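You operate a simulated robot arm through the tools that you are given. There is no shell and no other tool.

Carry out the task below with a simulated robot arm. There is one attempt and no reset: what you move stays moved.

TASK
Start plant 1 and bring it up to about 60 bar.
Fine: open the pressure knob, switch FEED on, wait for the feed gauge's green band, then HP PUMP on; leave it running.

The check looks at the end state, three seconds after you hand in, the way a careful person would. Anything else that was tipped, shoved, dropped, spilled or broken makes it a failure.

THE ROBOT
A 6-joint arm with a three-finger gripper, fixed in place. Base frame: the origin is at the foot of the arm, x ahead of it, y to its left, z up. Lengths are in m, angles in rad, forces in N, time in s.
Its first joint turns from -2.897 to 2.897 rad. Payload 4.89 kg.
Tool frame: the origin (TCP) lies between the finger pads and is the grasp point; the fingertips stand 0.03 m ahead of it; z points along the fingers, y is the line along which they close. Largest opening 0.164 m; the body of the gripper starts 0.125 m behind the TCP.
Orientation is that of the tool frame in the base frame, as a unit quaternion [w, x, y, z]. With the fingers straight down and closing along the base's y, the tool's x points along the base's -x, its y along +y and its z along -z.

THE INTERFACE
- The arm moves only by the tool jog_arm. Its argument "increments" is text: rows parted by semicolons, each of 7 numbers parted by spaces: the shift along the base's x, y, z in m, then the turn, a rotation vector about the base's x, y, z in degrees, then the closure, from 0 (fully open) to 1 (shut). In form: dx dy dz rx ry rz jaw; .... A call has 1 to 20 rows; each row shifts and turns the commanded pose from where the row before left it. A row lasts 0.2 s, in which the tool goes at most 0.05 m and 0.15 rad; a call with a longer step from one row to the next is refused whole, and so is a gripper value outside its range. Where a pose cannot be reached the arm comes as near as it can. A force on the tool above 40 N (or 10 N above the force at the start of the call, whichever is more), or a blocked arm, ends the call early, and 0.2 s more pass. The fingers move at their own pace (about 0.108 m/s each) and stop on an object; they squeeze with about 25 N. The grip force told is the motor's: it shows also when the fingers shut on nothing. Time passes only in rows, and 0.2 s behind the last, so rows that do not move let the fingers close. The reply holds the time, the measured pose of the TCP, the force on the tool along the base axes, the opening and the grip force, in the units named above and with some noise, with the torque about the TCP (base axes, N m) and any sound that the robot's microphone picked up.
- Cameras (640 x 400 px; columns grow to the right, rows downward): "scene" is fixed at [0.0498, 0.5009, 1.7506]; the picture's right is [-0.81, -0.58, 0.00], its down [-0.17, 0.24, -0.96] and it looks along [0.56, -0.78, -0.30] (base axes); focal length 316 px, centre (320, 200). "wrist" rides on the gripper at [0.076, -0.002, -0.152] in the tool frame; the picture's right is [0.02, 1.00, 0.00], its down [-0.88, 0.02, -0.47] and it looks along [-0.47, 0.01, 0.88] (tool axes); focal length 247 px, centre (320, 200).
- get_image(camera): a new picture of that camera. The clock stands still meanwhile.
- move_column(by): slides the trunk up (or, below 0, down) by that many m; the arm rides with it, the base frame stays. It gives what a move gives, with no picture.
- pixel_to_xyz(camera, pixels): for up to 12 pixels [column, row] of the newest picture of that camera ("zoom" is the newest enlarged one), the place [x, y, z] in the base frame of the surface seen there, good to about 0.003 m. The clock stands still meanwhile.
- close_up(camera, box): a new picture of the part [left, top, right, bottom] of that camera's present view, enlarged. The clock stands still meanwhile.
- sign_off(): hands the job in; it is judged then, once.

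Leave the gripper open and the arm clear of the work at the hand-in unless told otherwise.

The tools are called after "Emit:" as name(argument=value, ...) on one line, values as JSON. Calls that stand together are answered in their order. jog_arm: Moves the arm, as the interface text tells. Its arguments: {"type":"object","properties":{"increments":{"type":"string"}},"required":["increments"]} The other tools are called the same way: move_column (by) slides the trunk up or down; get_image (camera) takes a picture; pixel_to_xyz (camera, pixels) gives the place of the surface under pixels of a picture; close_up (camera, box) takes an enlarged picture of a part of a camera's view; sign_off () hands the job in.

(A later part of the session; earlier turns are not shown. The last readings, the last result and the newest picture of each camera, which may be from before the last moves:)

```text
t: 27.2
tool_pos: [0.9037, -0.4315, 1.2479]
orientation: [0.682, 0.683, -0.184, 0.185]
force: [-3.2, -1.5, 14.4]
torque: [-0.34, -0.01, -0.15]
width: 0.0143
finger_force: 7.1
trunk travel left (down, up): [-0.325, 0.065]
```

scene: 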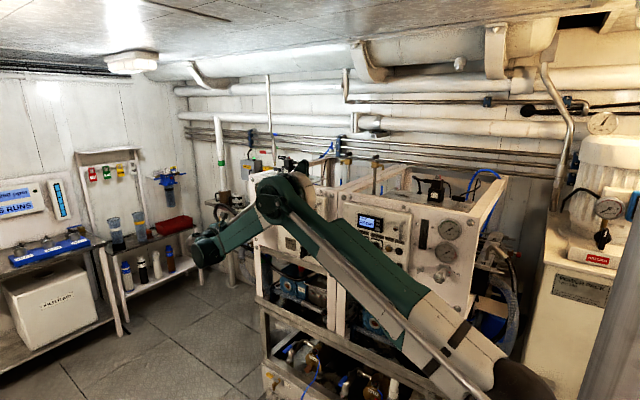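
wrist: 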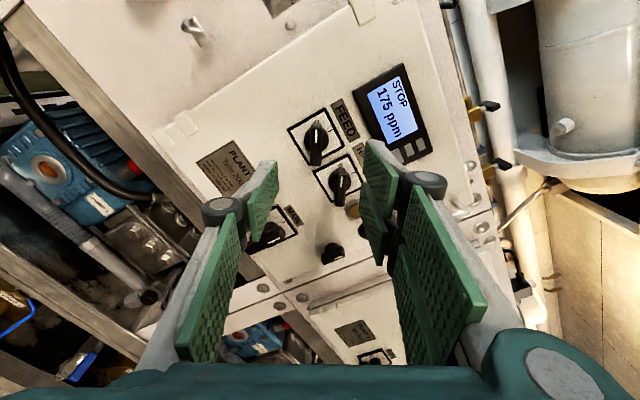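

Emit:
jog_arm(increments="-0.0007 0 0.0013 0 0 0 0.95; -0.0003 0 0.0006 0 0 0 1; 0 0 0 0 0 0 1; 0 0 0 0 0 0 1")

Emit:
close_up(camera="wrist", box=[270, 105, 370, 215])

```text
t: 28.2
tool_pos: [0.9037, -0.431, 1.2496]
orientation: [0.682, 0.683, -0.184, 0.184]
force: [0.8, -1.9, -15.0]
torque: [0.39, 0.04, 0.05]
width: 0.0119
finger_force: 44.9
trunk travel left (down, up): [-0.325, 0.065]
```

```text
3.64 times, centred on (320, 160) of wrist
```

zoom: 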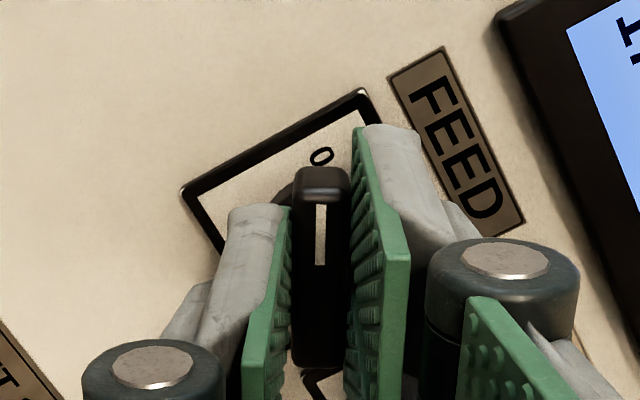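

Firm grip on the FEED handle (width 0.0119). Now turn clockwise (-y), first 24°.

Emit:
jog_arm(increments="0 0 -0.0007 0 -6 0 1; 0 0 0 0 -6 0 1; 0 0 0 0 -6 0 1; 0 0 0 0 -6 0 1")

```text
t: 29.2
tool_pos: [0.903, -0.4315, 1.2506]
orientation: [0.629, 0.629, -0.323, 0.322]
force: [-0.9, -1.5, -29.2]
torque: [0.4, 0.01, 0.08]
width: 0.0121
finger_force: 44.9
trunk travel left (down, up): [-0.325, 0.065]
```

Turning well, z force -29 N; I correct -2 mm in z and continue clockwise.

Emit:
jog_arm(increments="0 0 -0.001 0 0 0 1; 0 0 -0.001 0 0 0 1; 0 0 0 0 -6 0 1; 0 0 0 0 -6 0 1; 0 0 0 0 -6 0 1")

Emit:
close_up(camera="wrist", box=[250, 65, 410, 215])

```text
t: 30.4
tool_pos: [0.9045, -0.4322, 1.2491]
orientation: [0.571, 0.571, -0.416, 0.418]
force: [10.7, -0.6, 16.4]
torque: [-1.54, 0.02, 0.63]
width: 0.0117
finger_force: 45.2
trunk travel left (down, up): [-0.325, 0.065]
```

```text
2.67 times, centred on (330, 140) of wrist
```

zoom: 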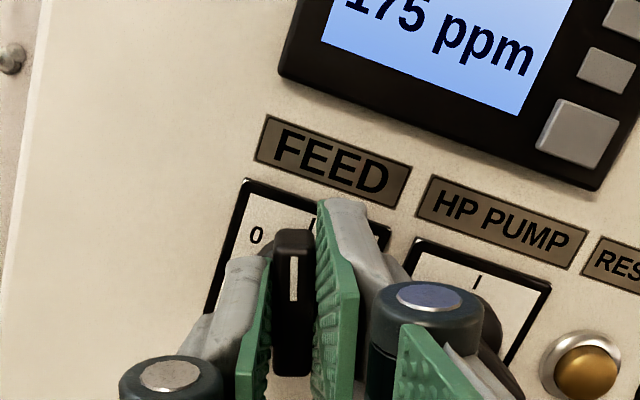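

The handle follows (now about 42° of the 60°). Small force correction and the remaining 18°+.

Emit:
jog_arm(increments="0.0006 0 0.001 0 0 0 1; 0 0 0 0 -6 0 1; 0 0 0 0 -6 0 1; 0 0 0 0 -6 0 1")

Emit:
close_up(camera="wrist", box=[250, 40, 410, 215])

```text
t: 31.4
tool_pos: [0.9055, -0.4313, 1.2477]
orientation: [0.498, 0.499, -0.501, 0.502]
force: [8.2, -8.1, 6.8]
torque: [-0.72, 0.5, 0.03]
width: 0.0118
finger_force: 44.8
trunk travel left (down, up): [-0.325, 0.065]
```

```text
2.29 times, centred on (330, 128) of wrist
```

zoom: 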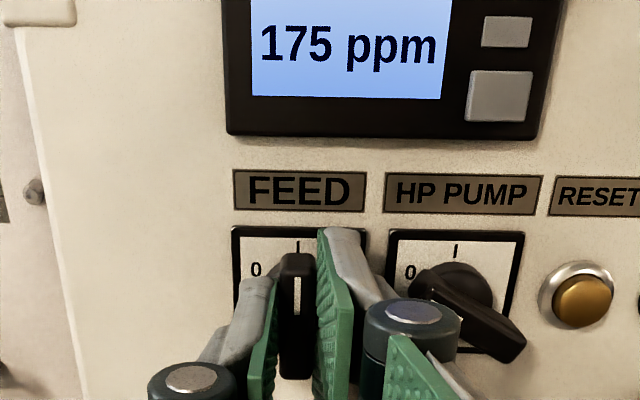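

The FEED handle now points to I, and torque about y is +0.5 (end stop). I look at the whole wrist picture and the display.

Emit:
get_image(camera="wrist")

Emit:
close_up(camera="scene", box=[250, 165, 330, 245])

```text
taken
```

wrist: 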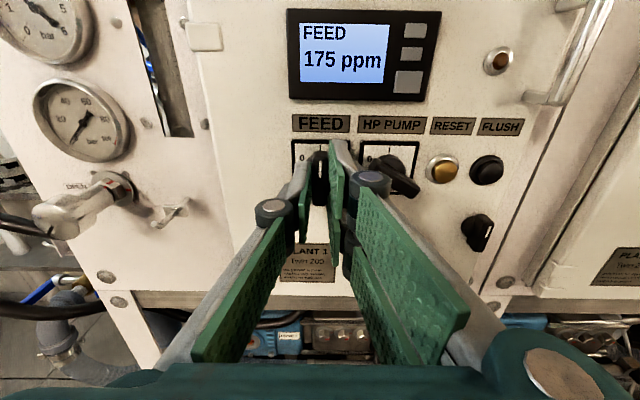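

```text
5.00 times, centred on (290, 205) of scene
```

zoom: 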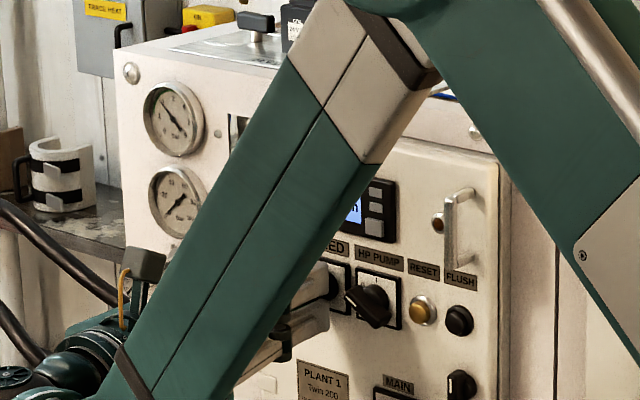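

Display now reads FEED, and the feed gauge needle is moving. I release gently (small opening, as the HP handle is close by) and back out.

Emit:
jog_arm(increments="0 0 0 0 0 0 0.87; 0 0 0 0 0 0 0.83; 0 0 0 0 0 0 0.83; 0 0.03 0 0 0 0 0.83; 0 0.04 0 0 0 0 0.83; 0 0.02 0 0 0 0 0.75; 0 0 0 0 0 0 0.7")

Emit:
get_image(camera="wrist")

Emit:
close_up(camera="scene", box=[255, 170, 305, 220])

```text
t: 33.0
tool_pos: [0.9051, -0.3407, 1.2481]
orientation: [-0.5, -0.499, 0.501, -0.5]
force: [1.0, 0.3, 0.7]
torque: [0.0, 0.02, 0.01]
width: 0.0492
finger_force: 0.1
trunk travel left (down, up): [-0.325, 0.065]
```

```text
taken
```

wrist: 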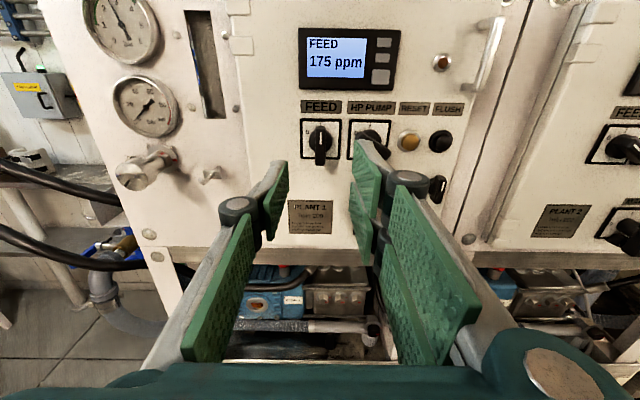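

```text
8.00 times, centred on (280, 195) of scene
```

zoom: 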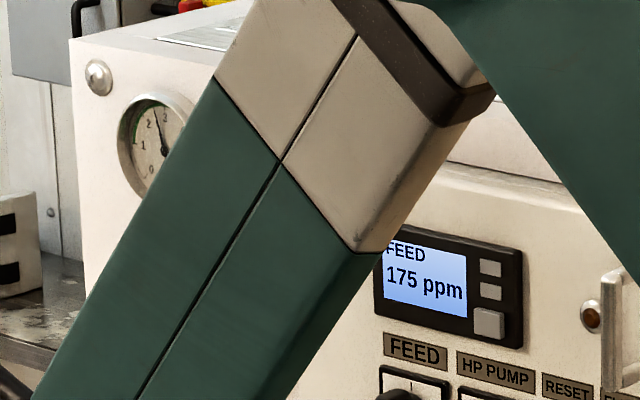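

The FEED handle stays at I. I zoom the feed gauge at (120,25).

Emit:
close_up(camera="wrist", box=[75, 0, 195, 140])

Emit:
close_up(camera="wrist", box=[290, 20, 470, 180])

```text
2.86 times, centred on (135, 70) of wrist
```

zoom: 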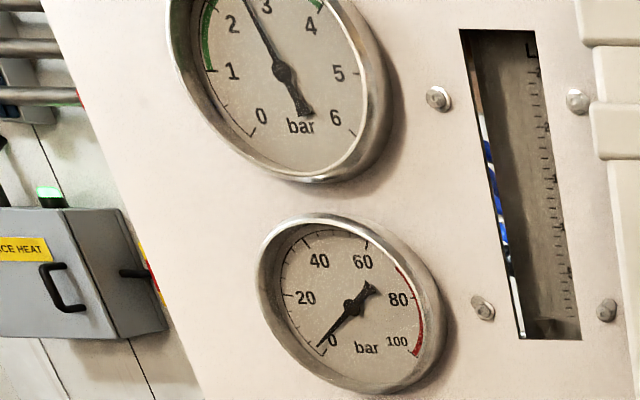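

```text
2.50 times, centred on (380, 100) of wrist
```

zoom: 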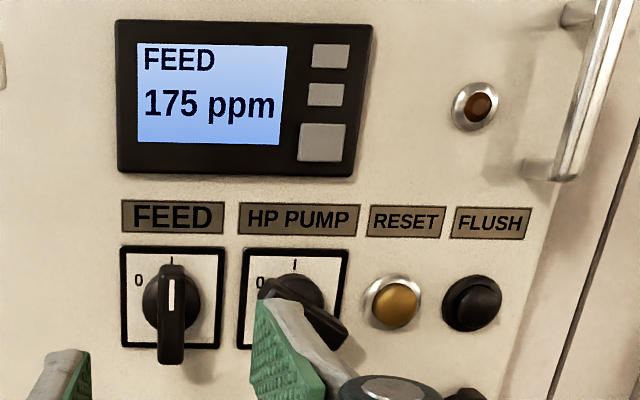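

Feed pressure is ~2.7 bar, inside the green band and steady; HP gauge 0. Now to the HP PUMP handle: move to (0.849, -0.39, 1.249) with φ back to 150°.

Emit:
jog_arm(increments="-0.007 0 0.0001 0 7.5 0 0.75; -0.007 0 0.0001 0 7.5 0 0.78; -0.007 0 0.0001 0 7.5 0 0.78; -0.007 0 0.0001 0 7.5 0 0.78; -0.007 0 0.0001 0 7.5 0 0.78; -0.007 -0.01 0.0001 0 7.5 0 0.78; -0.007 -0.02 0.0001 0 7.5 0 0.78; -0.007 -0.02 0.0001 0 7.5 0 0.78; 0 0 0 0 0 0 0.78")

Emit:
get_image(camera="wrist")

Emit:
close_up(camera="wrist", box=[270, 105, 370, 215])

```text
t: 35.0
tool_pos: [0.8482, -0.3915, 1.2492]
orientation: [0.682, 0.684, -0.183, 0.183]
force: [-1.3, 0.3, -0.3]
torque: [-0.02, 0.01, 0.02]
width: 0.0359
finger_force: 0.0
trunk travel left (down, up): [-0.325, 0.065]
```

```text
taken
```

wrist: 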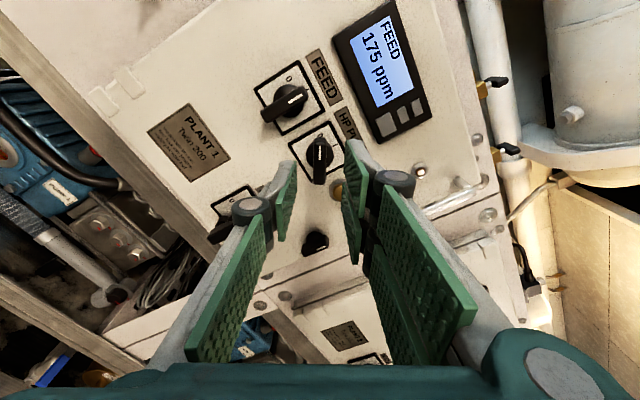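

```text
3.64 times, centred on (320, 160) of wrist
```

zoom: 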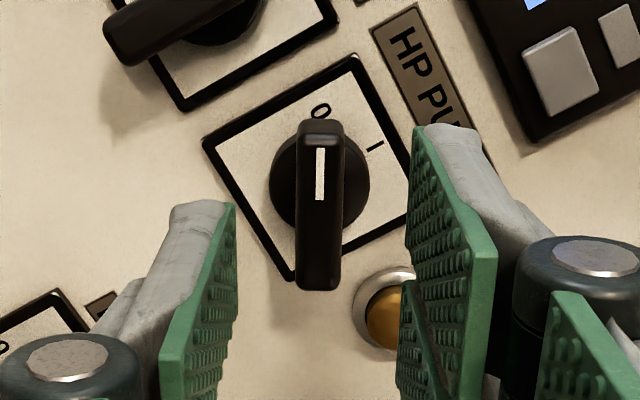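

HP handle is centred (zoom column 319, matching what proved correct for FEED). Advance 0.0405 m and close.

Emit:
jog_arm(increments="0.0012 -0.02 0.0006 0 0 0 0.78; 0 -0.015 0 0 0 0 0.78; 0 -0.0055 0 0 0 0 0.78; 0 0 0 0 0 0 0.85; 0 0 0 0 0 0 0.9; 0 0 0 0 0 0 0.95; 0 0 0 0 0 0 0.97")

Emit:
close_up(camera="wrist", box=[270, 105, 370, 215])

```text
t: 36.6
tool_pos: [0.8485, -0.4322, 1.2494]
orientation: [0.682, 0.683, -0.184, 0.183]
force: [7.9, -7.2, -12.7]
torque: [0.63, 0.01, -0.42]
width: 0.0119
finger_force: 45.5
trunk travel left (down, up): [-0.325, 0.065]
```

```text
3.64 times, centred on (320, 160) of wrist
```

zoom: 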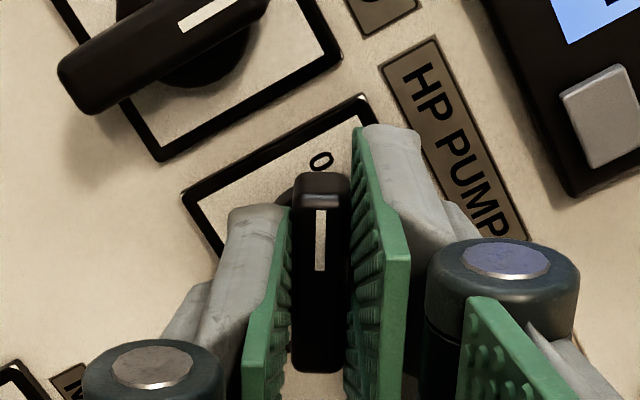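

Gripped both sides (width 0.0119). Feed was in the green band, knob fully open, so I turn HP PUMP clockwise, first 24°.

Emit:
jog_arm(increments="0.0004 0 -0.0008 0 -6 0 0.97; 0 0 0 0 -6 0 0.97; 0 0 -0.0005 0 -6 0 0.97; 0 0 -0.0005 0 -6 0 0.97")

```text
t: 37.6
tool_pos: [0.8494, -0.4313, 1.25]
orientation: [0.63, 0.629, -0.323, 0.323]
force: [0.0, -6.0, 23.8]
torque: [0.21, 0.0, -0.71]
width: 0.0117
finger_force: 44.7
trunk travel left (down, up): [-0.325, 0.065]
```

Turning well; relieve the +24 N z force by +1.5 mm and continue clockwise 18°.

Emit:
jog_arm(increments="0 0 0.0015 0 0 0 0.97; 0 0 0 0 -6 0 0.97; 0 0 0 0 -6 0 0.97; 0 0 0 0 -6 0 0.97")

```text
t: 38.6
tool_pos: [0.8496, -0.4319, 1.2503]
orientation: [0.571, 0.572, -0.416, 0.417]
force: [-1.8, 2.2, 20.8]
torque: [-1.63, 0.05, 0.25]
width: 0.0118
finger_force: 44.7
trunk travel left (down, up): [-0.325, 0.065]
```

About 42° of 60° done. Small +z correction and the rest to I.

Emit:
jog_arm(increments="0 0 0.0012 0 0 0 0.97; 0 0 0 0 -6 0 0.97; 0 0 0 0 -6 0 0.97; 0 0 0 0 -6 0 0.97")

Emit:
get_image(camera="wrist")

```text
t: 39.6
tool_pos: [0.8495, -0.4308, 1.2497]
orientation: [0.498, 0.5, -0.501, 0.501]
force: [-7.7, 0.1, -6.1]
torque: [-0.58, 0.62, -0.28]
width: 0.0118
finger_force: 44.8
trunk travel left (down, up): [-0.325, 0.065]
```

```text
taken
```

wrist: 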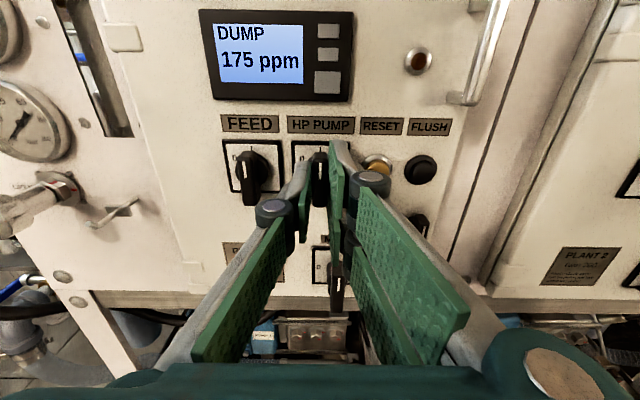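

The display now reads DUMP, so the HP pump is running. I release the handle and back out to view the gauges.

Emit:
jog_arm(increments="0 0 0 0 0 0 0.87; 0 0 0 0 0 0 0.82; 0 0 0 0 0 0 0.82; 0 0.03 0 0 0 0 0.82; 0 0.04 0 0 0 0 0.82; 0 0.04 0 0 0 0 0.75; 0.02 0.04 0 0 0 0 0.6; 0.04 0.02 0 0 0 0 0.6; 0.04 0 0 0 0 0 0.6; 0.04 0 0 0 0 0 0.6; 0 0 0 0 0 0 0.6")

Emit:
get_image(camera="wrist")

Emit:
close_up(camera="wrist", box=[240, 0, 400, 160])

```text
t: 42.0
tool_pos: [0.9904, -0.2624, 1.2508]
orientation: [0.499, 0.5, -0.5, 0.501]
force: [0.4, 0.3, 0.1]
torque: [0.02, -0.01, 0.0]
width: 0.0656
finger_force: 0.1
trunk travel left (down, up): [-0.325, 0.065]
```

```text
taken
```

wrist: 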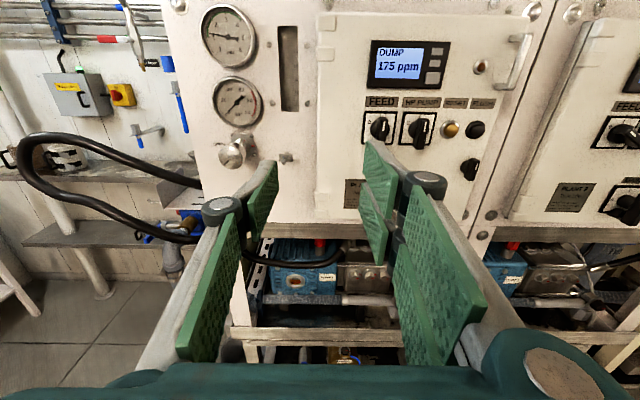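

```text
2.50 times, centred on (320, 80) of wrist
```

zoom: 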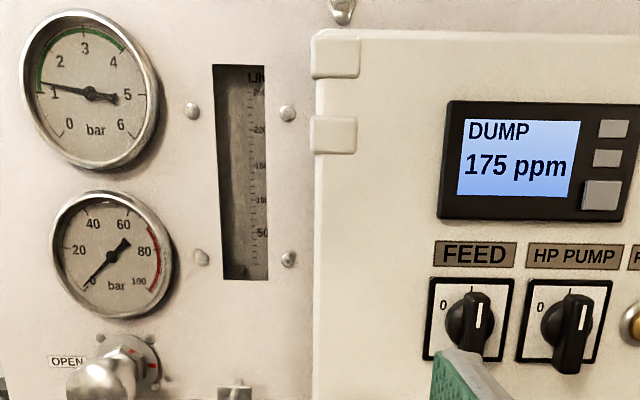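

Both switches are at I, display DUMP. Feed gauge reads ~1.2 bar (still at the lower part of the green band), HP gauge near 0 because the knob is open. Now I go back to the pressure knob to close it gradually: standoff (1.114, -0.36, 1.2115), φ≈130°.

Emit:
jog_arm(increments="0.0247 -0.0195 -0.0079 0 8 0 0.6; 0.0247 -0.0195 -0.0079 0 8 0 0.6; 0.0247 -0.0195 -0.0079 0 8 0 0.65; 0.0247 -0.0195 -0.0079 0 8 0 0.65; 0.0247 -0.0195 -0.0079 0 8 0 0.65; 0 0 0 0 0 0 0.65")

Emit:
get_image(camera="wrist")

Emit:
close_up(camera="wrist", box=[270, 50, 430, 210])

```text
t: 43.4
tool_pos: [1.1126, -0.3587, 1.2121]
orientation: [0.64, 0.641, -0.299, 0.3]
force: [0.1, -0.6, 0.2]
torque: [-0.01, 0.0, 0.0]
width: 0.0573
finger_force: 0.1
trunk travel left (down, up): [-0.325, 0.065]
```

```text
taken
```

wrist: 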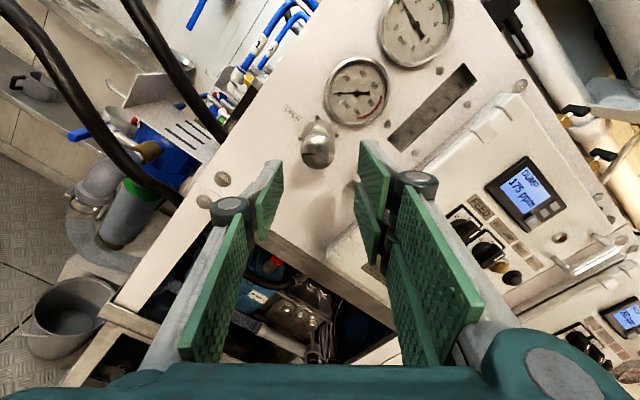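

```text
2.50 times, centred on (350, 130) of wrist
```

zoom: 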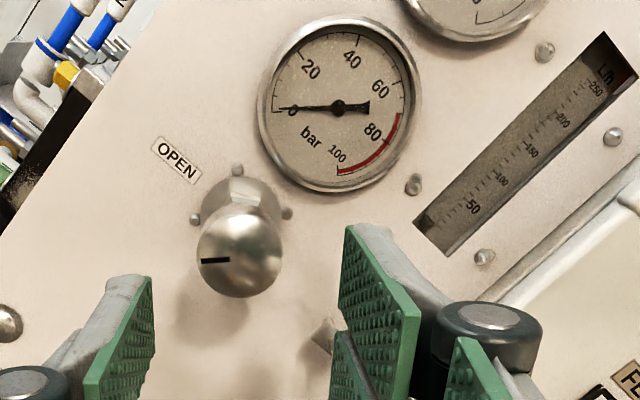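

Knob at zoom (240,258); I'm within ~2 mm. Small correction, advance 0.085 m, and grip the knob.

Emit:
jog_arm(increments="0.0012 -0.03 -0.0008 0 0 0 0.65; 0 -0.03 0 0 0 0 0.65; 0 -0.02 0 0 0 0 0.65; 0 -0.005 0 0 0 0 0.65; 0 0 0 0 0 0 0.8; 0 0 0 0 0 0 0.9; 0 0 0 0 0 0 0.9; 0 0 0 0 0 0 0.9")

Emit:
get_image(camera="wrist")

```text
t: 45.2
tool_pos: [1.1139, -0.446, 1.2104]
orientation: [0.64, 0.64, -0.3, 0.3]
force: [12.2, -8.9, -6.0]
torque: [0.06, -0.12, 0.18]
width: 0.0335
finger_force: 45.0
trunk travel left (down, up): [-0.325, 0.065]
```

```text
taken
```

wrist: 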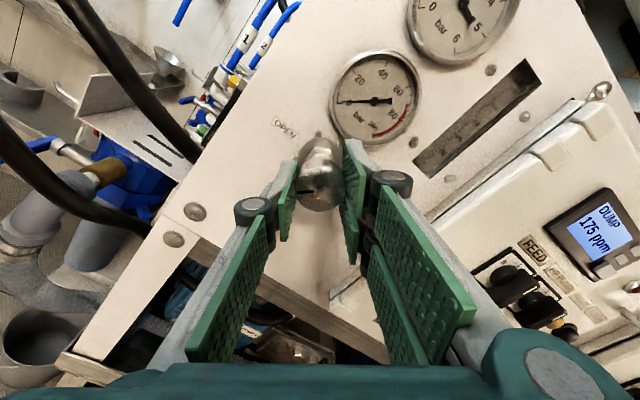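

Gripped, with the HP gauge and display both in view. Now I turn clockwise (closing) 30° in small steps and check the gauge.

Emit:
jog_arm(increments="0.0006 0 -0.0003 0 -6 0 0.9; 0 0 0 0 -6 0 0.9; 0 0 0 0 -6 0 0.9; 0 0 0 0 -6 0 0.9; 0 0 0 0 -6 0 0.9")

Emit:
close_up(camera="wrist", box=[280, 20, 480, 220])

```text
t: 46.4
tool_pos: [1.1157, -0.4446, 1.208]
orientation: [0.54, 0.542, -0.455, 0.456]
force: [17.6, -25.1, -2.1]
torque: [-0.08, 0.07, 0.23]
width: 0.0335
finger_force: 45.5
trunk travel left (down, up): [-0.325, 0.065]
```

```text
2.00 times, centred on (380, 120) of wrist
```

zoom: 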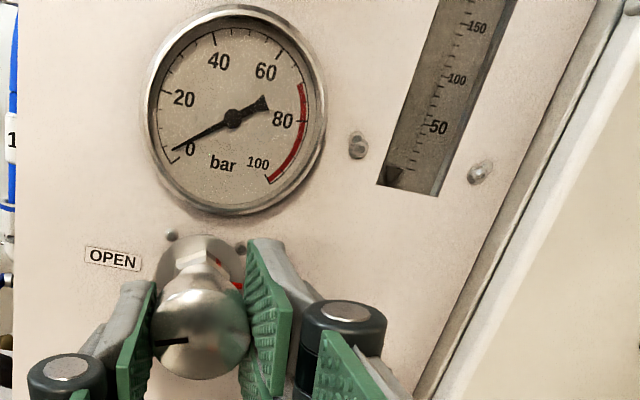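

HP gauge barely above 0 (about 4 bar), rising. Relieve lateral forces and turn another 30° clockwise.

Emit:
jog_arm(increments="0.001 -0.0012 0 0 0 0 0.9; 0 0 0 0 -6 0 0.9; 0 0 0 0 -6 0 0.9; 0 0 0 0 -6 0 0.9; 0 0 0 0 -6 0 0.9; 0 0 0 0 -6 0 0.9")

Emit:
close_up(camera="wrist", box=[240, 0, 440, 200])

```text
t: 47.8
tool_pos: [1.1171, -0.444, 1.21]
orientation: [0.404, 0.404, -0.58, 0.58]
force: [-20.5, 21.3, -26.3]
torque: [0.49, -0.03, -0.56]
width: 0.0335
finger_force: 45.0
trunk travel left (down, up): [-0.325, 0.065]
```

```text
2.00 times, centred on (340, 100) of wrist
```

zoom: 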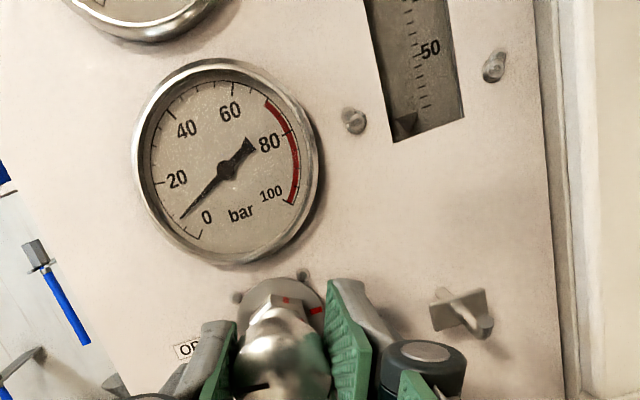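

Pressure now ~9 bar and rises with clockwise turning, as wanted. Correct lateral forces, next 24°.

Emit:
jog_arm(increments="-0.0012 0.0012 -0.0014 0 0 0 0.9; 0 0 0 0 -6 0 0.9; 0 0 0 0 -6 0 0.9; 0 0 0 0 -6 0 0.9; 0 0 0 0 -6 0 0.9")

Emit:
get_image(camera="wrist")

Emit:
close_up(camera="wrist", box=[200, 20, 400, 220])

```text
t: 48.8
tool_pos: [1.117, -0.4442, 1.2111]
orientation: [0.316, 0.319, -0.63, 0.634]
force: [6.8, 1.4, -1.0]
torque: [-0.44, 0.01, -0.26]
width: 0.0332
finger_force: 45.5
trunk travel left (down, up): [-0.325, 0.065]
stopped in row 4: the force on the tool passed its limit at 51 N (the readings are from after the stop); the commanded pose is now the measured one
```

```text
taken
```

wrist: 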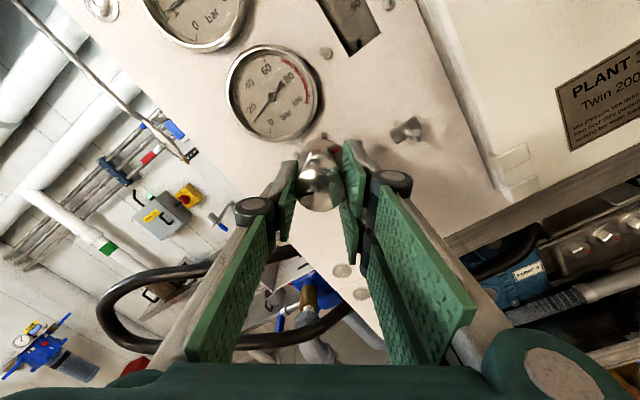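

```text
2.00 times, centred on (300, 120) of wrist
```

zoom: 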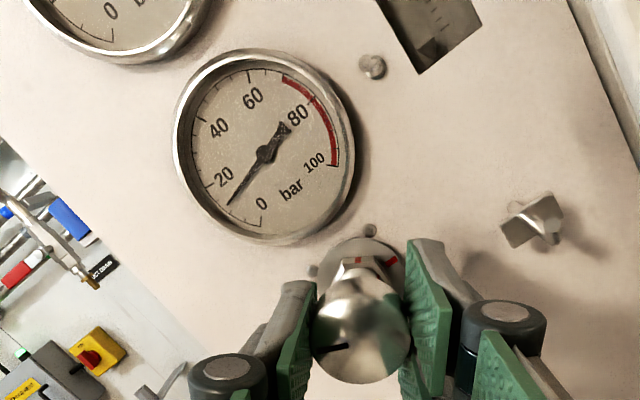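

~15 bar at φ≈53°. The stop was lateral force only (now relaxed). I continue clockwise in 5° steps, short calls.

Emit:
jog_arm(increments="0 0 0 0 -5 0 0.9; 0 0 0 0 -5 0 0.9; 0 0 0 0 -5 0 0.9; 0 0 0 0 -5 0 0.9")

Emit:
close_up(camera="wrist", box=[200, 20, 400, 220])

```text
t: 49.8
tool_pos: [1.1163, -0.4442, 1.2116]
orientation: [0.202, 0.203, -0.675, 0.68]
force: [29.1, -8.4, 16.9]
torque: [-0.24, 0.08, 0.41]
width: 0.0331
finger_force: 44.8
trunk travel left (down, up): [-0.325, 0.065]
```

```text
2.00 times, centred on (300, 120) of wrist
```

zoom: 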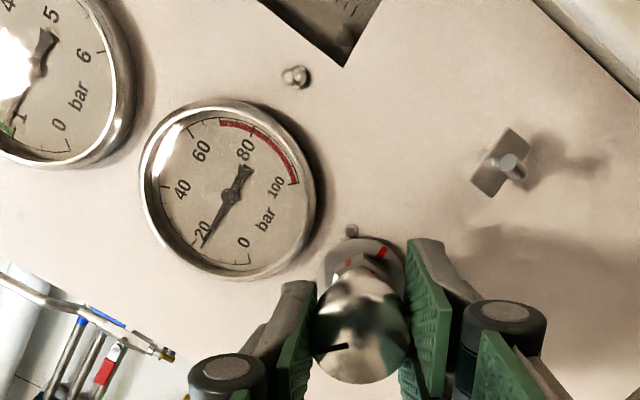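

~20 bar now, φ≈33°. Correct +2 mm x, +1 mm z, and 20° more.

Emit:
jog_arm(increments="0.0014 0 0.001 0 0 0 0.9; 0 0 0 0 -5 0 0.9; 0 0 0 0 -5 0 0.9; 0 0 0 0 -5 0 0.9; 0 0 0 0 -5 0 0.9")

Emit:
close_up(camera="wrist", box=[180, 40, 380, 240])

```text
t: 51.0
tool_pos: [1.1185, -0.4454, 1.2122]
orientation: [0.081, 0.081, -0.701, 0.704]
force: [-4.4, 16.2, 14.1]
torque: [-0.29, 0.01, -0.51]
width: 0.0332
finger_force: 45.4
trunk travel left (down, up): [-0.325, 0.065]
```

```text
2.00 times, centred on (280, 140) of wrist
```

zoom: 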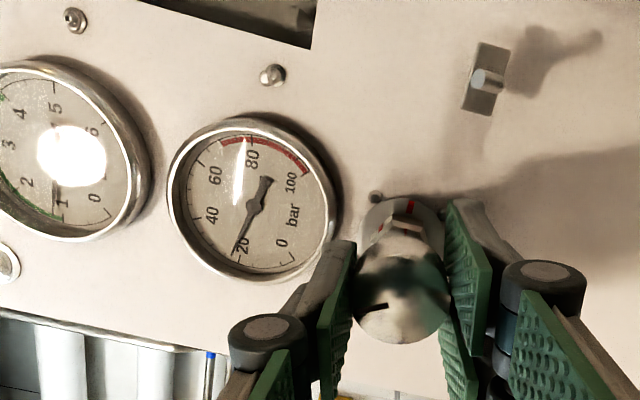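

~23 bar, φ≈13°. I pause ~0.8 s to see if the gauge is lagging.

Emit:
jog_arm(increments="0 0 0.0006 0 0 0 0.9; 0 0 0 0 0 0 0.9; 0 0 0 0 0 0 0.9; 0 0 0 0 0 0 0.9")

Emit:
close_up(camera="wrist", box=[220, 80, 300, 190])

```text
t: 52.0
tool_pos: [1.1173, -0.4447, 1.2113]
orientation: [0.081, 0.081, -0.7, 0.705]
force: [-13.8, 20.8, 3.7]
torque: [0.04, 0.03, -0.4]
width: 0.033
finger_force: 45.3
trunk travel left (down, up): [-0.325, 0.065]
```

```text
3.64 times, centred on (260, 135) of wrist
```

zoom: 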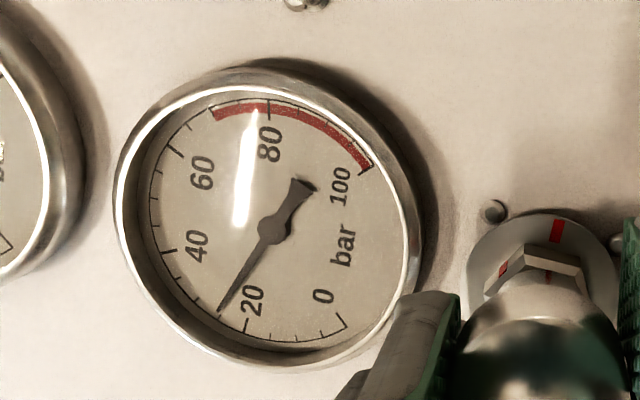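

It lags: now ~26 bar steady. I continue clockwise 24° and then pause.

Emit:
jog_arm(increments="-0.0008 0.001 0 0 0 0 0.9; 0 0 0 0 -6 0 0.9; 0 0 0 0 -6 0 0.9; 0 0 0 0 -6 0 0.9; 0 0 0 0 -6 0 0.9; 0 0 0 0 0 0 0.9; 0 0 0 0 0 0 0.9")

Emit:
get_image(camera="wrist")

```text
t: 53.6
tool_pos: [1.1169, -0.4438, 1.2122]
orientation: [-0.066, -0.066, -0.702, 0.706]
force: [22.6, -18.4, 5.6]
torque: [-0.01, 0.02, 0.59]
width: 0.0333
finger_force: 44.9
trunk travel left (down, up): [-0.325, 0.065]
```

```text
taken
```

wrist: 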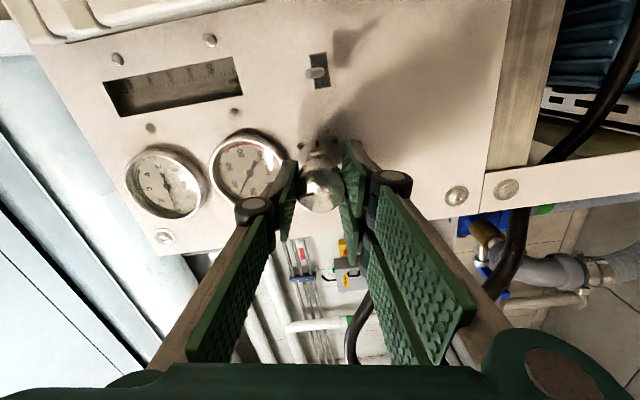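

Emit:
close_up(camera="wrist", box=[205, 120, 345, 220])

Emit:
close_up(camera="wrist", box=[120, 140, 220, 225])

```text
4.00 times, centred on (275, 170) of wrist
```

zoom: 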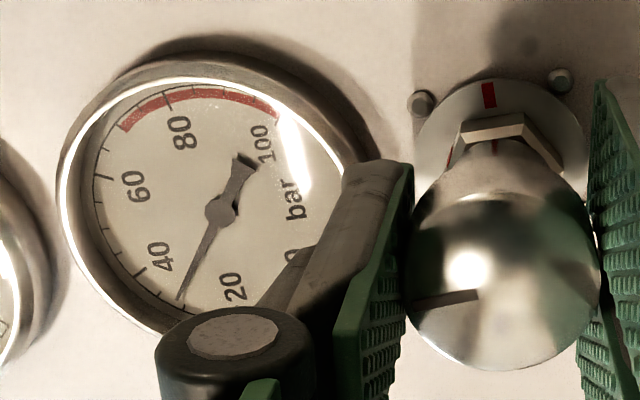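

```text
4.71 times, centred on (170, 182) of wrist
```

zoom: 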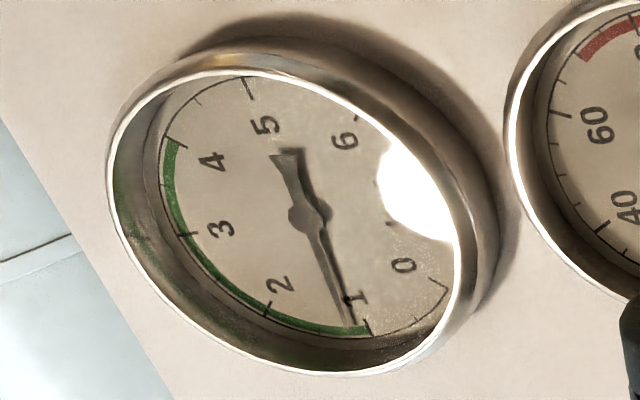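

~34 bar at φ≈-11°; feed gauge still at the low edge of green (~1.1–1.2 bar). Another 24° clockwise, then pause.

Emit:
jog_arm(increments="0.001 -0.001 0.0003 0 0 0 0.9; 0 0 0 0 -6 0 0.9; 0 0 0 0 -6 0 0.9; 0 0 0 0 -6 0 0.9; 0 0 0 0 -6 0 0.9; 0 0 0 0 0 0 0.9; 0 0 0 0 0 0 0.9")

Emit:
close_up(camera="wrist", box=[205, 120, 345, 240])

Emit:
close_up(camera="scene", box=[250, 165, 330, 245])

```text
t: 55.2
tool_pos: [1.1174, -0.4445, 1.2125]
orientation: [-0.21, -0.213, -0.673, 0.677]
force: [-24.8, 23.0, -1.7]
torque: [0.17, 0.0, -0.56]
width: 0.0333
finger_force: 44.8
trunk travel left (down, up): [-0.325, 0.065]
```

```text
3.33 times, centred on (275, 180) of wrist
```

zoom: 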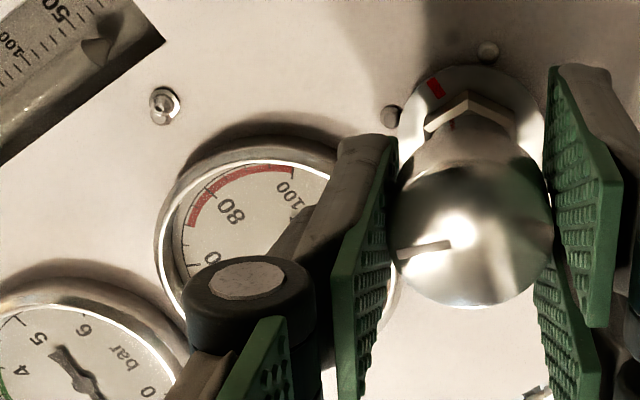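

```text
5.00 times, centred on (290, 205) of scene
```

zoom: 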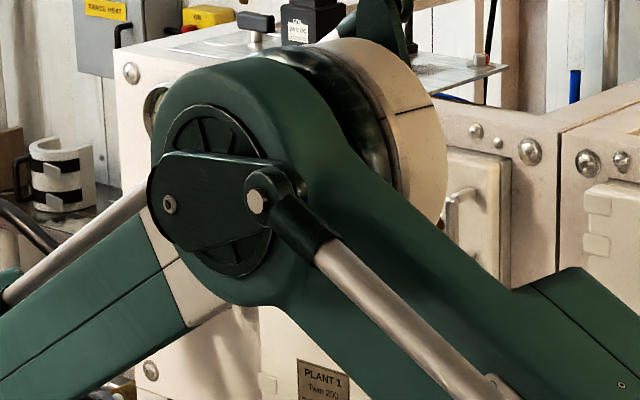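

The gauge is now hidden by a finger. I let go of the knob, back off, and wind the tool back to φ≈90°, where the gauge is fully visible.

Emit:
jog_arm(increments="0.0008 -0.0008 0 0 0 0 0.8; 0 0 0 0 0 0 0.65; 0 0 0 0 0 0 0.65; 0 0.04 0 0 0 0 0.65; 0 0.045 0 0 8 0 0.65; 0 0 0 0 8 0 0.65; 0 0 0 0 8 0 0.65; 0 0 0 0 8 0 0.65; 0 0 0 0 8 0 0.65; 0 0 0 0 8 0 0.65; 0 0 0 0 8 0 0.65; 0 0 0 0 8 0 0.65; 0 0 0 0 8 0 0.65; 0 0 0 0 8 0 0.65; 0 0 0 0 8 0 0.65; 0 0 0 0 8 0 0.65; 0 0 0 0 8 0 0.65; 0 0 0 0 8 0 0.65; 0 0 0 0 8 0 0.65; 0 0 0 0 0 0 0.65")

Emit:
get_image(camera="wrist")

Emit:
close_up(camera="wrist", box=[270, 0, 430, 190])

```text
t: 59.4
tool_pos: [1.1186, -0.3594, 1.2119]
orientation: [0.478, 0.48, -0.519, 0.521]
force: [0.6, 1.0, 0.6]
torque: [0.02, 0.02, 0.05]
width: 0.0573
finger_force: 0.0
trunk travel left (down, up): [-0.325, 0.065]
```

```text
taken
```

wrist: 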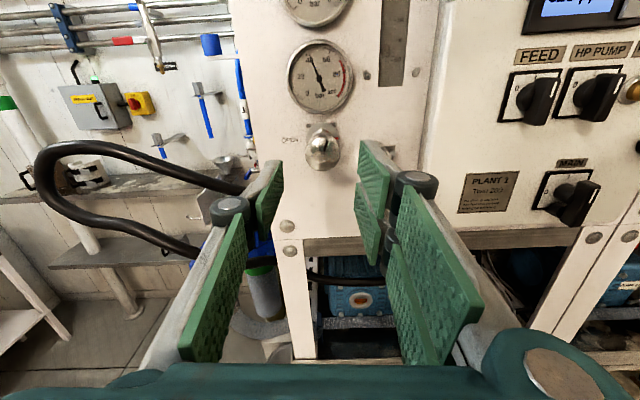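

```text
2.11 times, centred on (350, 95) of wrist
```

zoom: 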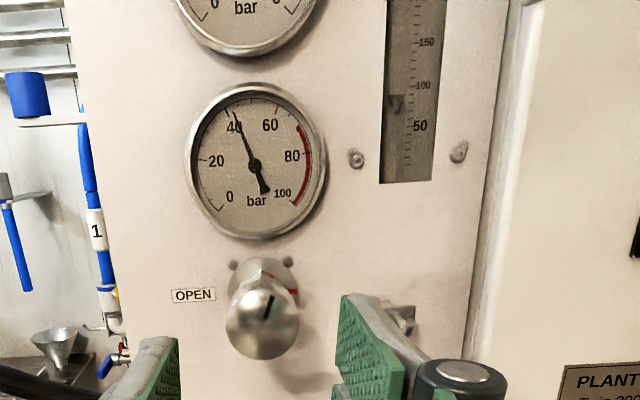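

HP gauge: ~42 bar steady, knob line at ~1 o'clock, flow ~75 L/h. About 18 bar more needed. I re-grip here (shift x -2.5 mm, φ to ~95°), advance 0.085 m and close.

Emit:
jog_arm(increments="-0.0025 -0.03 0 0 5 0 0.65; 0 -0.03 0 0 5 0 0.65; 0 -0.02 0 0 0 0 0.65; 0 -0.005 0 0 0 0 0.65; 0 0 0 0 0 0 0.8; 0 0 0 0 0 0 0.9; 0 0 0 0 0 0 0.9; 0 0 0 0 0 0 0.9")

Emit:
get_image(camera="wrist")

```text
t: 61.2
tool_pos: [1.1162, -0.4466, 1.2124]
orientation: [0.521, 0.523, -0.476, 0.477]
force: [-2.8, -1.2, -1.5]
torque: [-0.11, -0.01, -0.13]
width: 0.033
finger_force: 44.8
trunk travel left (down, up): [-0.325, 0.065]
```

```text
taken
```

wrist: 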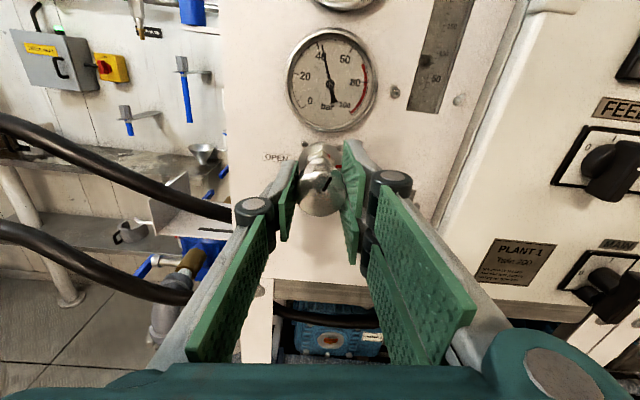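

Clean grip (forces ~3 N) and the HP gauge fully in view at ~42 bar. Turn 24° clockwise and pause.

Emit:
jog_arm(increments="0 0 0 0 -6 0 0.9; 0 0 0 0 -6 0 0.9; 0 0 0 0 -6 0 0.9; 0 0 0 0 -6 0 0.9; 0 0 0 0 0 0 0.9; 0 0 0 0 0 0 0.9; 0 0 0 0 0 0 0.9")

Emit:
close_up(camera="wrist", box=[240, 20, 400, 220])

```text
t: 62.8
tool_pos: [1.1152, -0.4475, 1.2125]
orientation: [0.41, 0.413, -0.573, 0.577]
force: [4.6, -20.2, -6.4]
torque: [-0.07, -0.03, -0.02]
width: 0.0331
finger_force: 44.9
trunk travel left (down, up): [-0.325, 0.065]
```

```text
2.00 times, centred on (320, 120) of wrist
```

zoom: 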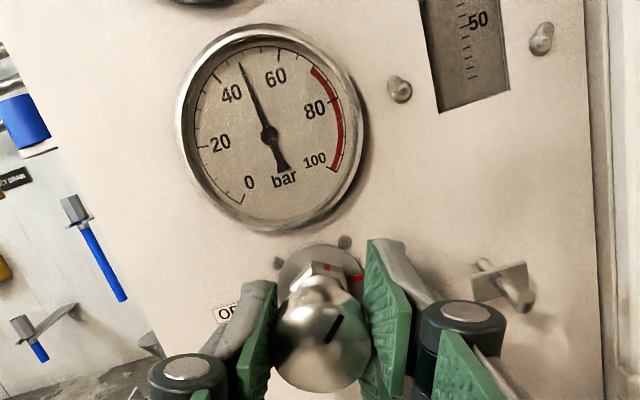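

~48 bar. Relieve y force and turn another 18°, then wait.

Emit:
jog_arm(increments="0 -0.001 0 0 0 0 0.9; 0 0 0 0 -6 0 0.9; 0 0 0 0 -6 0 0.9; 0 0 0 0 -6 0 0.9; 0 0 0 0 0 0 0.9; 0 0 0 0 0 0 0.9; 0 0 0 0 0 0 0.9; 0 0 0 0 0 0 0.9; 0 0 0 0 0 0 0.9")

Emit:
close_up(camera="wrist", box=[220, 20, 380, 220])

```text
t: 64.8
tool_pos: [1.1153, -0.4468, 1.2125]
orientation: [0.315, 0.317, -0.631, 0.634]
force: [-31.3, -10.1, -22.4]
torque: [0.11, 0.02, -0.7]
width: 0.0333
finger_force: 44.6
trunk travel left (down, up): [-0.325, 0.065]
```

```text
2.00 times, centred on (300, 120) of wrist
```

zoom: 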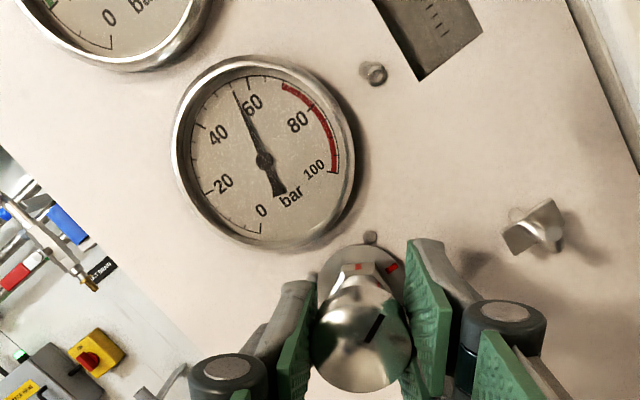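

~55 bar. Re-centre (x -2 mm, z -1.5 mm), then 12° more and wait.

Emit:
jog_arm(increments="-0.0012 0 -0.0008 0 0 0 0.9; -0.0008 0 -0.0007 0 0 0 0.9; 0 0 0 0 -4 0 0.9; 0 0 0 0 -4 0 0.9; 0 0 0 0 -4 0 0.9; 0 0 0 0 0 0 0.9; 0 0 0 0 0 0 0.9; 0 0 0 0 0 0 0.9; 0 0 0 0 0 0 0.9; 0 0 0 0 0 0 0.9; 0 0 0 0 0 0 0.9")

Emit:
close_up(camera="wrist", box=[220, 20, 380, 220])

Emit:
close_up(camera="wrist", box=[220, 40, 310, 150])

```text
t: 66.1
tool_pos: [1.1153, -0.446, 1.2129]
orientation: [0.249, 0.25, -0.659, 0.664]
force: [0.9, -1.6, 1.8]
torque: [0.44, 0.0, 0.16]
width: 0.0332
finger_force: 45.3
trunk travel left (down, up): [-0.325, 0.065]
stopped in row 6: the force on the tool passed its limit at 51 N (the readings are from after the stop); the commanded pose is now the measured one
```

```text
2.00 times, centred on (300, 120) of wrist
```

zoom: 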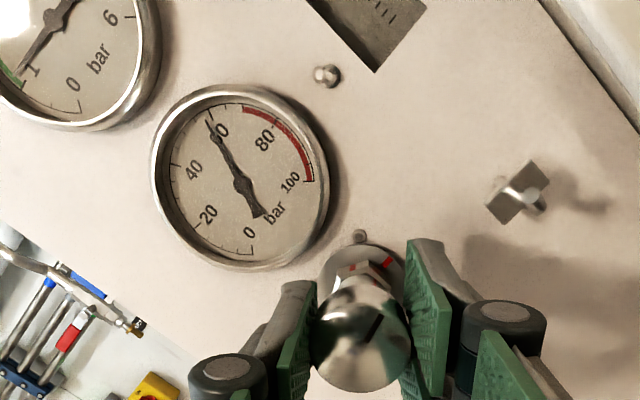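

```text
3.64 times, centred on (265, 95) of wrist
```

zoom: 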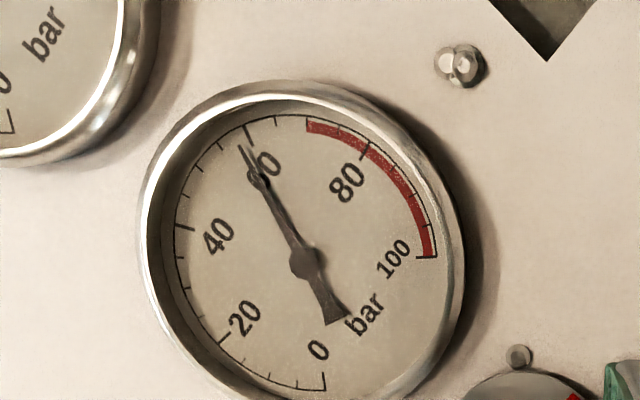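

~58 bar and possibly still rising. I wait about a second without turning.

Emit:
jog_arm(increments="0 0 0 0 0 0 0.9; 0 0 0 0 0 0 0.9; 0 0 0 0 0 0 0.9; 0 0 0 0 0 0 0.9; 0 0 0 0 0 0 0.9; 0 0 0 0 0 0 0.9; 0 0 0 0 0 0 0.9")

Emit:
close_up(camera="wrist", box=[220, 40, 310, 150])

```text
t: 67.7
tool_pos: [1.1145, -0.4465, 1.2119]
orientation: [0.25, 0.252, -0.659, 0.663]
force: [2.4, 0.9, 12.1]
torque: [-0.11, -0.04, -0.17]
width: 0.0332
finger_force: 44.8
trunk travel left (down, up): [-0.325, 0.065]
```

```text
3.64 times, centred on (265, 95) of wrist
```

zoom: 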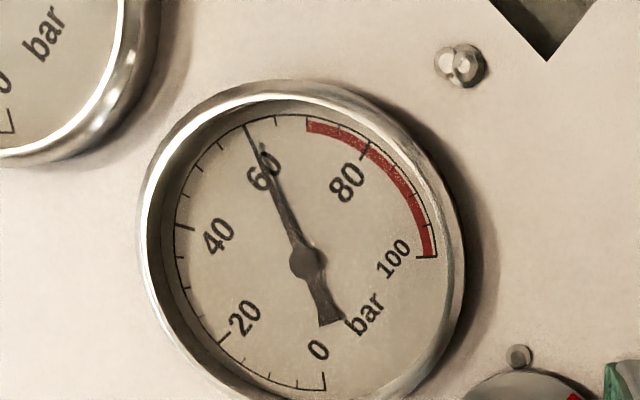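

The needle is now on the 60 tick. I release the knob without turning it, back out, and go to a front-on view (φ≈85°) to confirm the steady value.

Emit:
jog_arm(increments="0 0 0.0006 0 0 0 0.8; 0 0 0 0 0 0 0.65; 0 0 0 0 0 0 0.65; 0 0.04 0 0 0 0 0.65; 0 0.045 0 0 7 0 0.65; 0 0 0 0 7 0 0.65; 0 0 0 0 7 0 0.65; 0 0 0 0 7 0 0.65; 0 0 0 0 7 0 0.65; 0 0 0 0 7 0 0.65; 0 0 0 0 5 0 0.65; 0 0 0 0 0 0 0.65")

Emit:
get_image(camera="wrist")

Emit:
close_up(camera="wrist", box=[270, 30, 380, 180])

```text
t: 70.3
tool_pos: [1.1142, -0.3615, 1.2125]
orientation: [0.491, 0.495, -0.505, 0.509]
force: [-0.3, 0.2, 0.2]
torque: [0.01, -0.01, 0.01]
width: 0.0575
finger_force: 0.1
trunk travel left (down, up): [-0.325, 0.065]
```

```text
taken
```

wrist: 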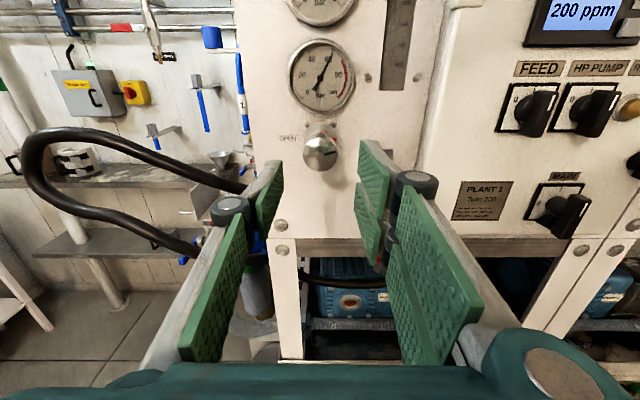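

```text
2.67 times, centred on (325, 105) of wrist
```

zoom: 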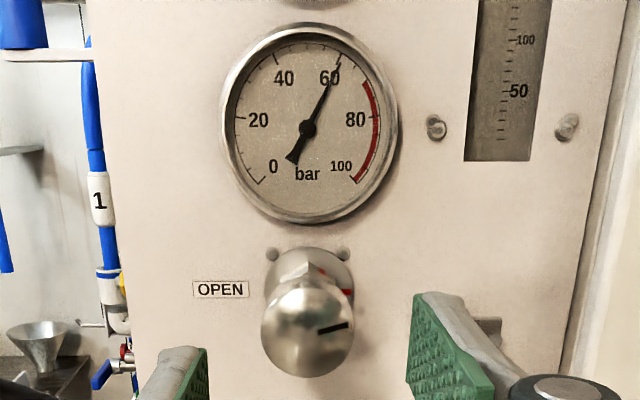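

Gauge at ~60–62. The display number now reads 200 ppm; I zoom the gauge tightly and then move back a little to see the display mode.

Emit:
close_up(camera="wrist", box=[285, 35, 357, 115])

Emit:
jog_arm(increments="-0.03 0.03 0 0 0 0 0.4; -0.03 0.03 0.02 0 0 0 0.2; -0.03 0.03 0.02 0 0 0 0; -0.03 0.02 0.02 0 0 0 0; 0 0 0 0 0 0 0")

Emit:
get_image(camera="wrist")

```text
5.00 times, centred on (321, 75) of wrist
```

zoom: 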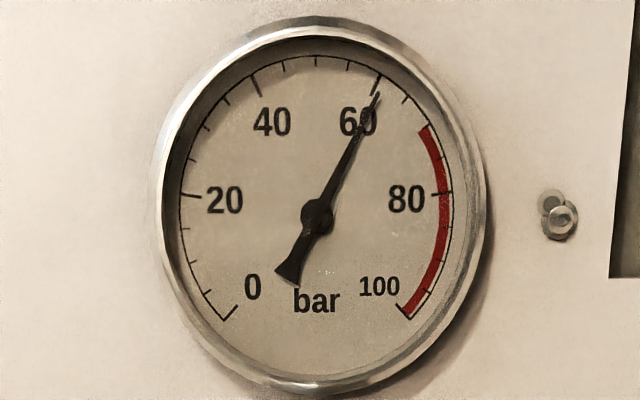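

```text
t: 71.5
tool_pos: [0.995, -0.2523, 1.2753]
orientation: [0.491, 0.495, -0.505, 0.509]
force: [-0.1, -0.5, 0.0]
torque: [0.03, 0.0, 0.03]
width: 0.164
finger_force: 0.1
trunk travel left (down, up): [-0.325, 0.065]
```

```text
taken
```

wrist: 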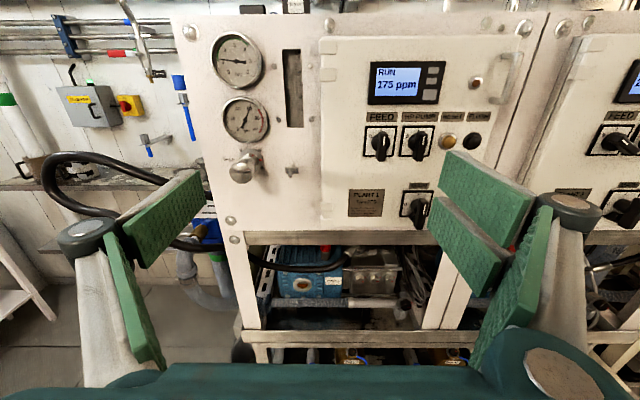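

Gauge needle exactly on 60, display now "RUN 175 ppm". I back the arm further clear, which also gives a few seconds to check that the pressure is steady.

Emit:
jog_arm(increments="-0.02 0.03 0.01 0 0 0 0; -0.02 0.03 0.01 0 0 0 0; -0.02 0.03 0.01 0 0 0 0; -0.02 0.03 0.01 0 0 0 0; 0 0 0 0 0 0 0; 0 0 0 0 0 0 0; 0 0 0 0 0 0 0; 0 0 0 0 0 0 0; 0 0 0 0 0 0 0; 0 0 0 0 0 0 0; 0 0 0 0 0 0 0; 0 0 0 0 0 0 0; 0 0 0 0 0 0 0; 0 0 0 0 0 0 0; 0 0 0 0 0 0 0")

Emit:
get_image(camera="wrist")

Emit:
get_image(camera="scene")

```text
t: 74.7
tool_pos: [0.9145, -0.1302, 1.3135]
orientation: [0.49, 0.495, -0.505, 0.509]
force: [-1.5, -0.3, 0.3]
torque: [0.04, 0.0, 0.0]
width: 0.1641
finger_force: 0.1
trunk travel left (down, up): [-0.325, 0.065]
```

```text
taken
```

wrist: 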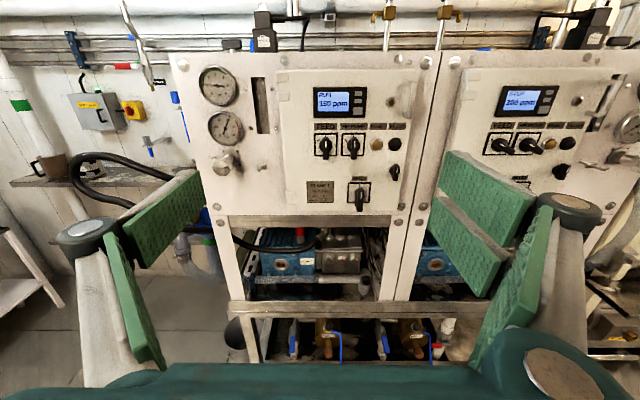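

```text
taken
```

scene: 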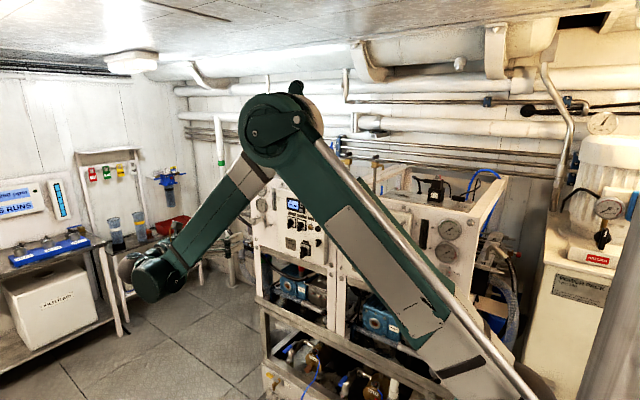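

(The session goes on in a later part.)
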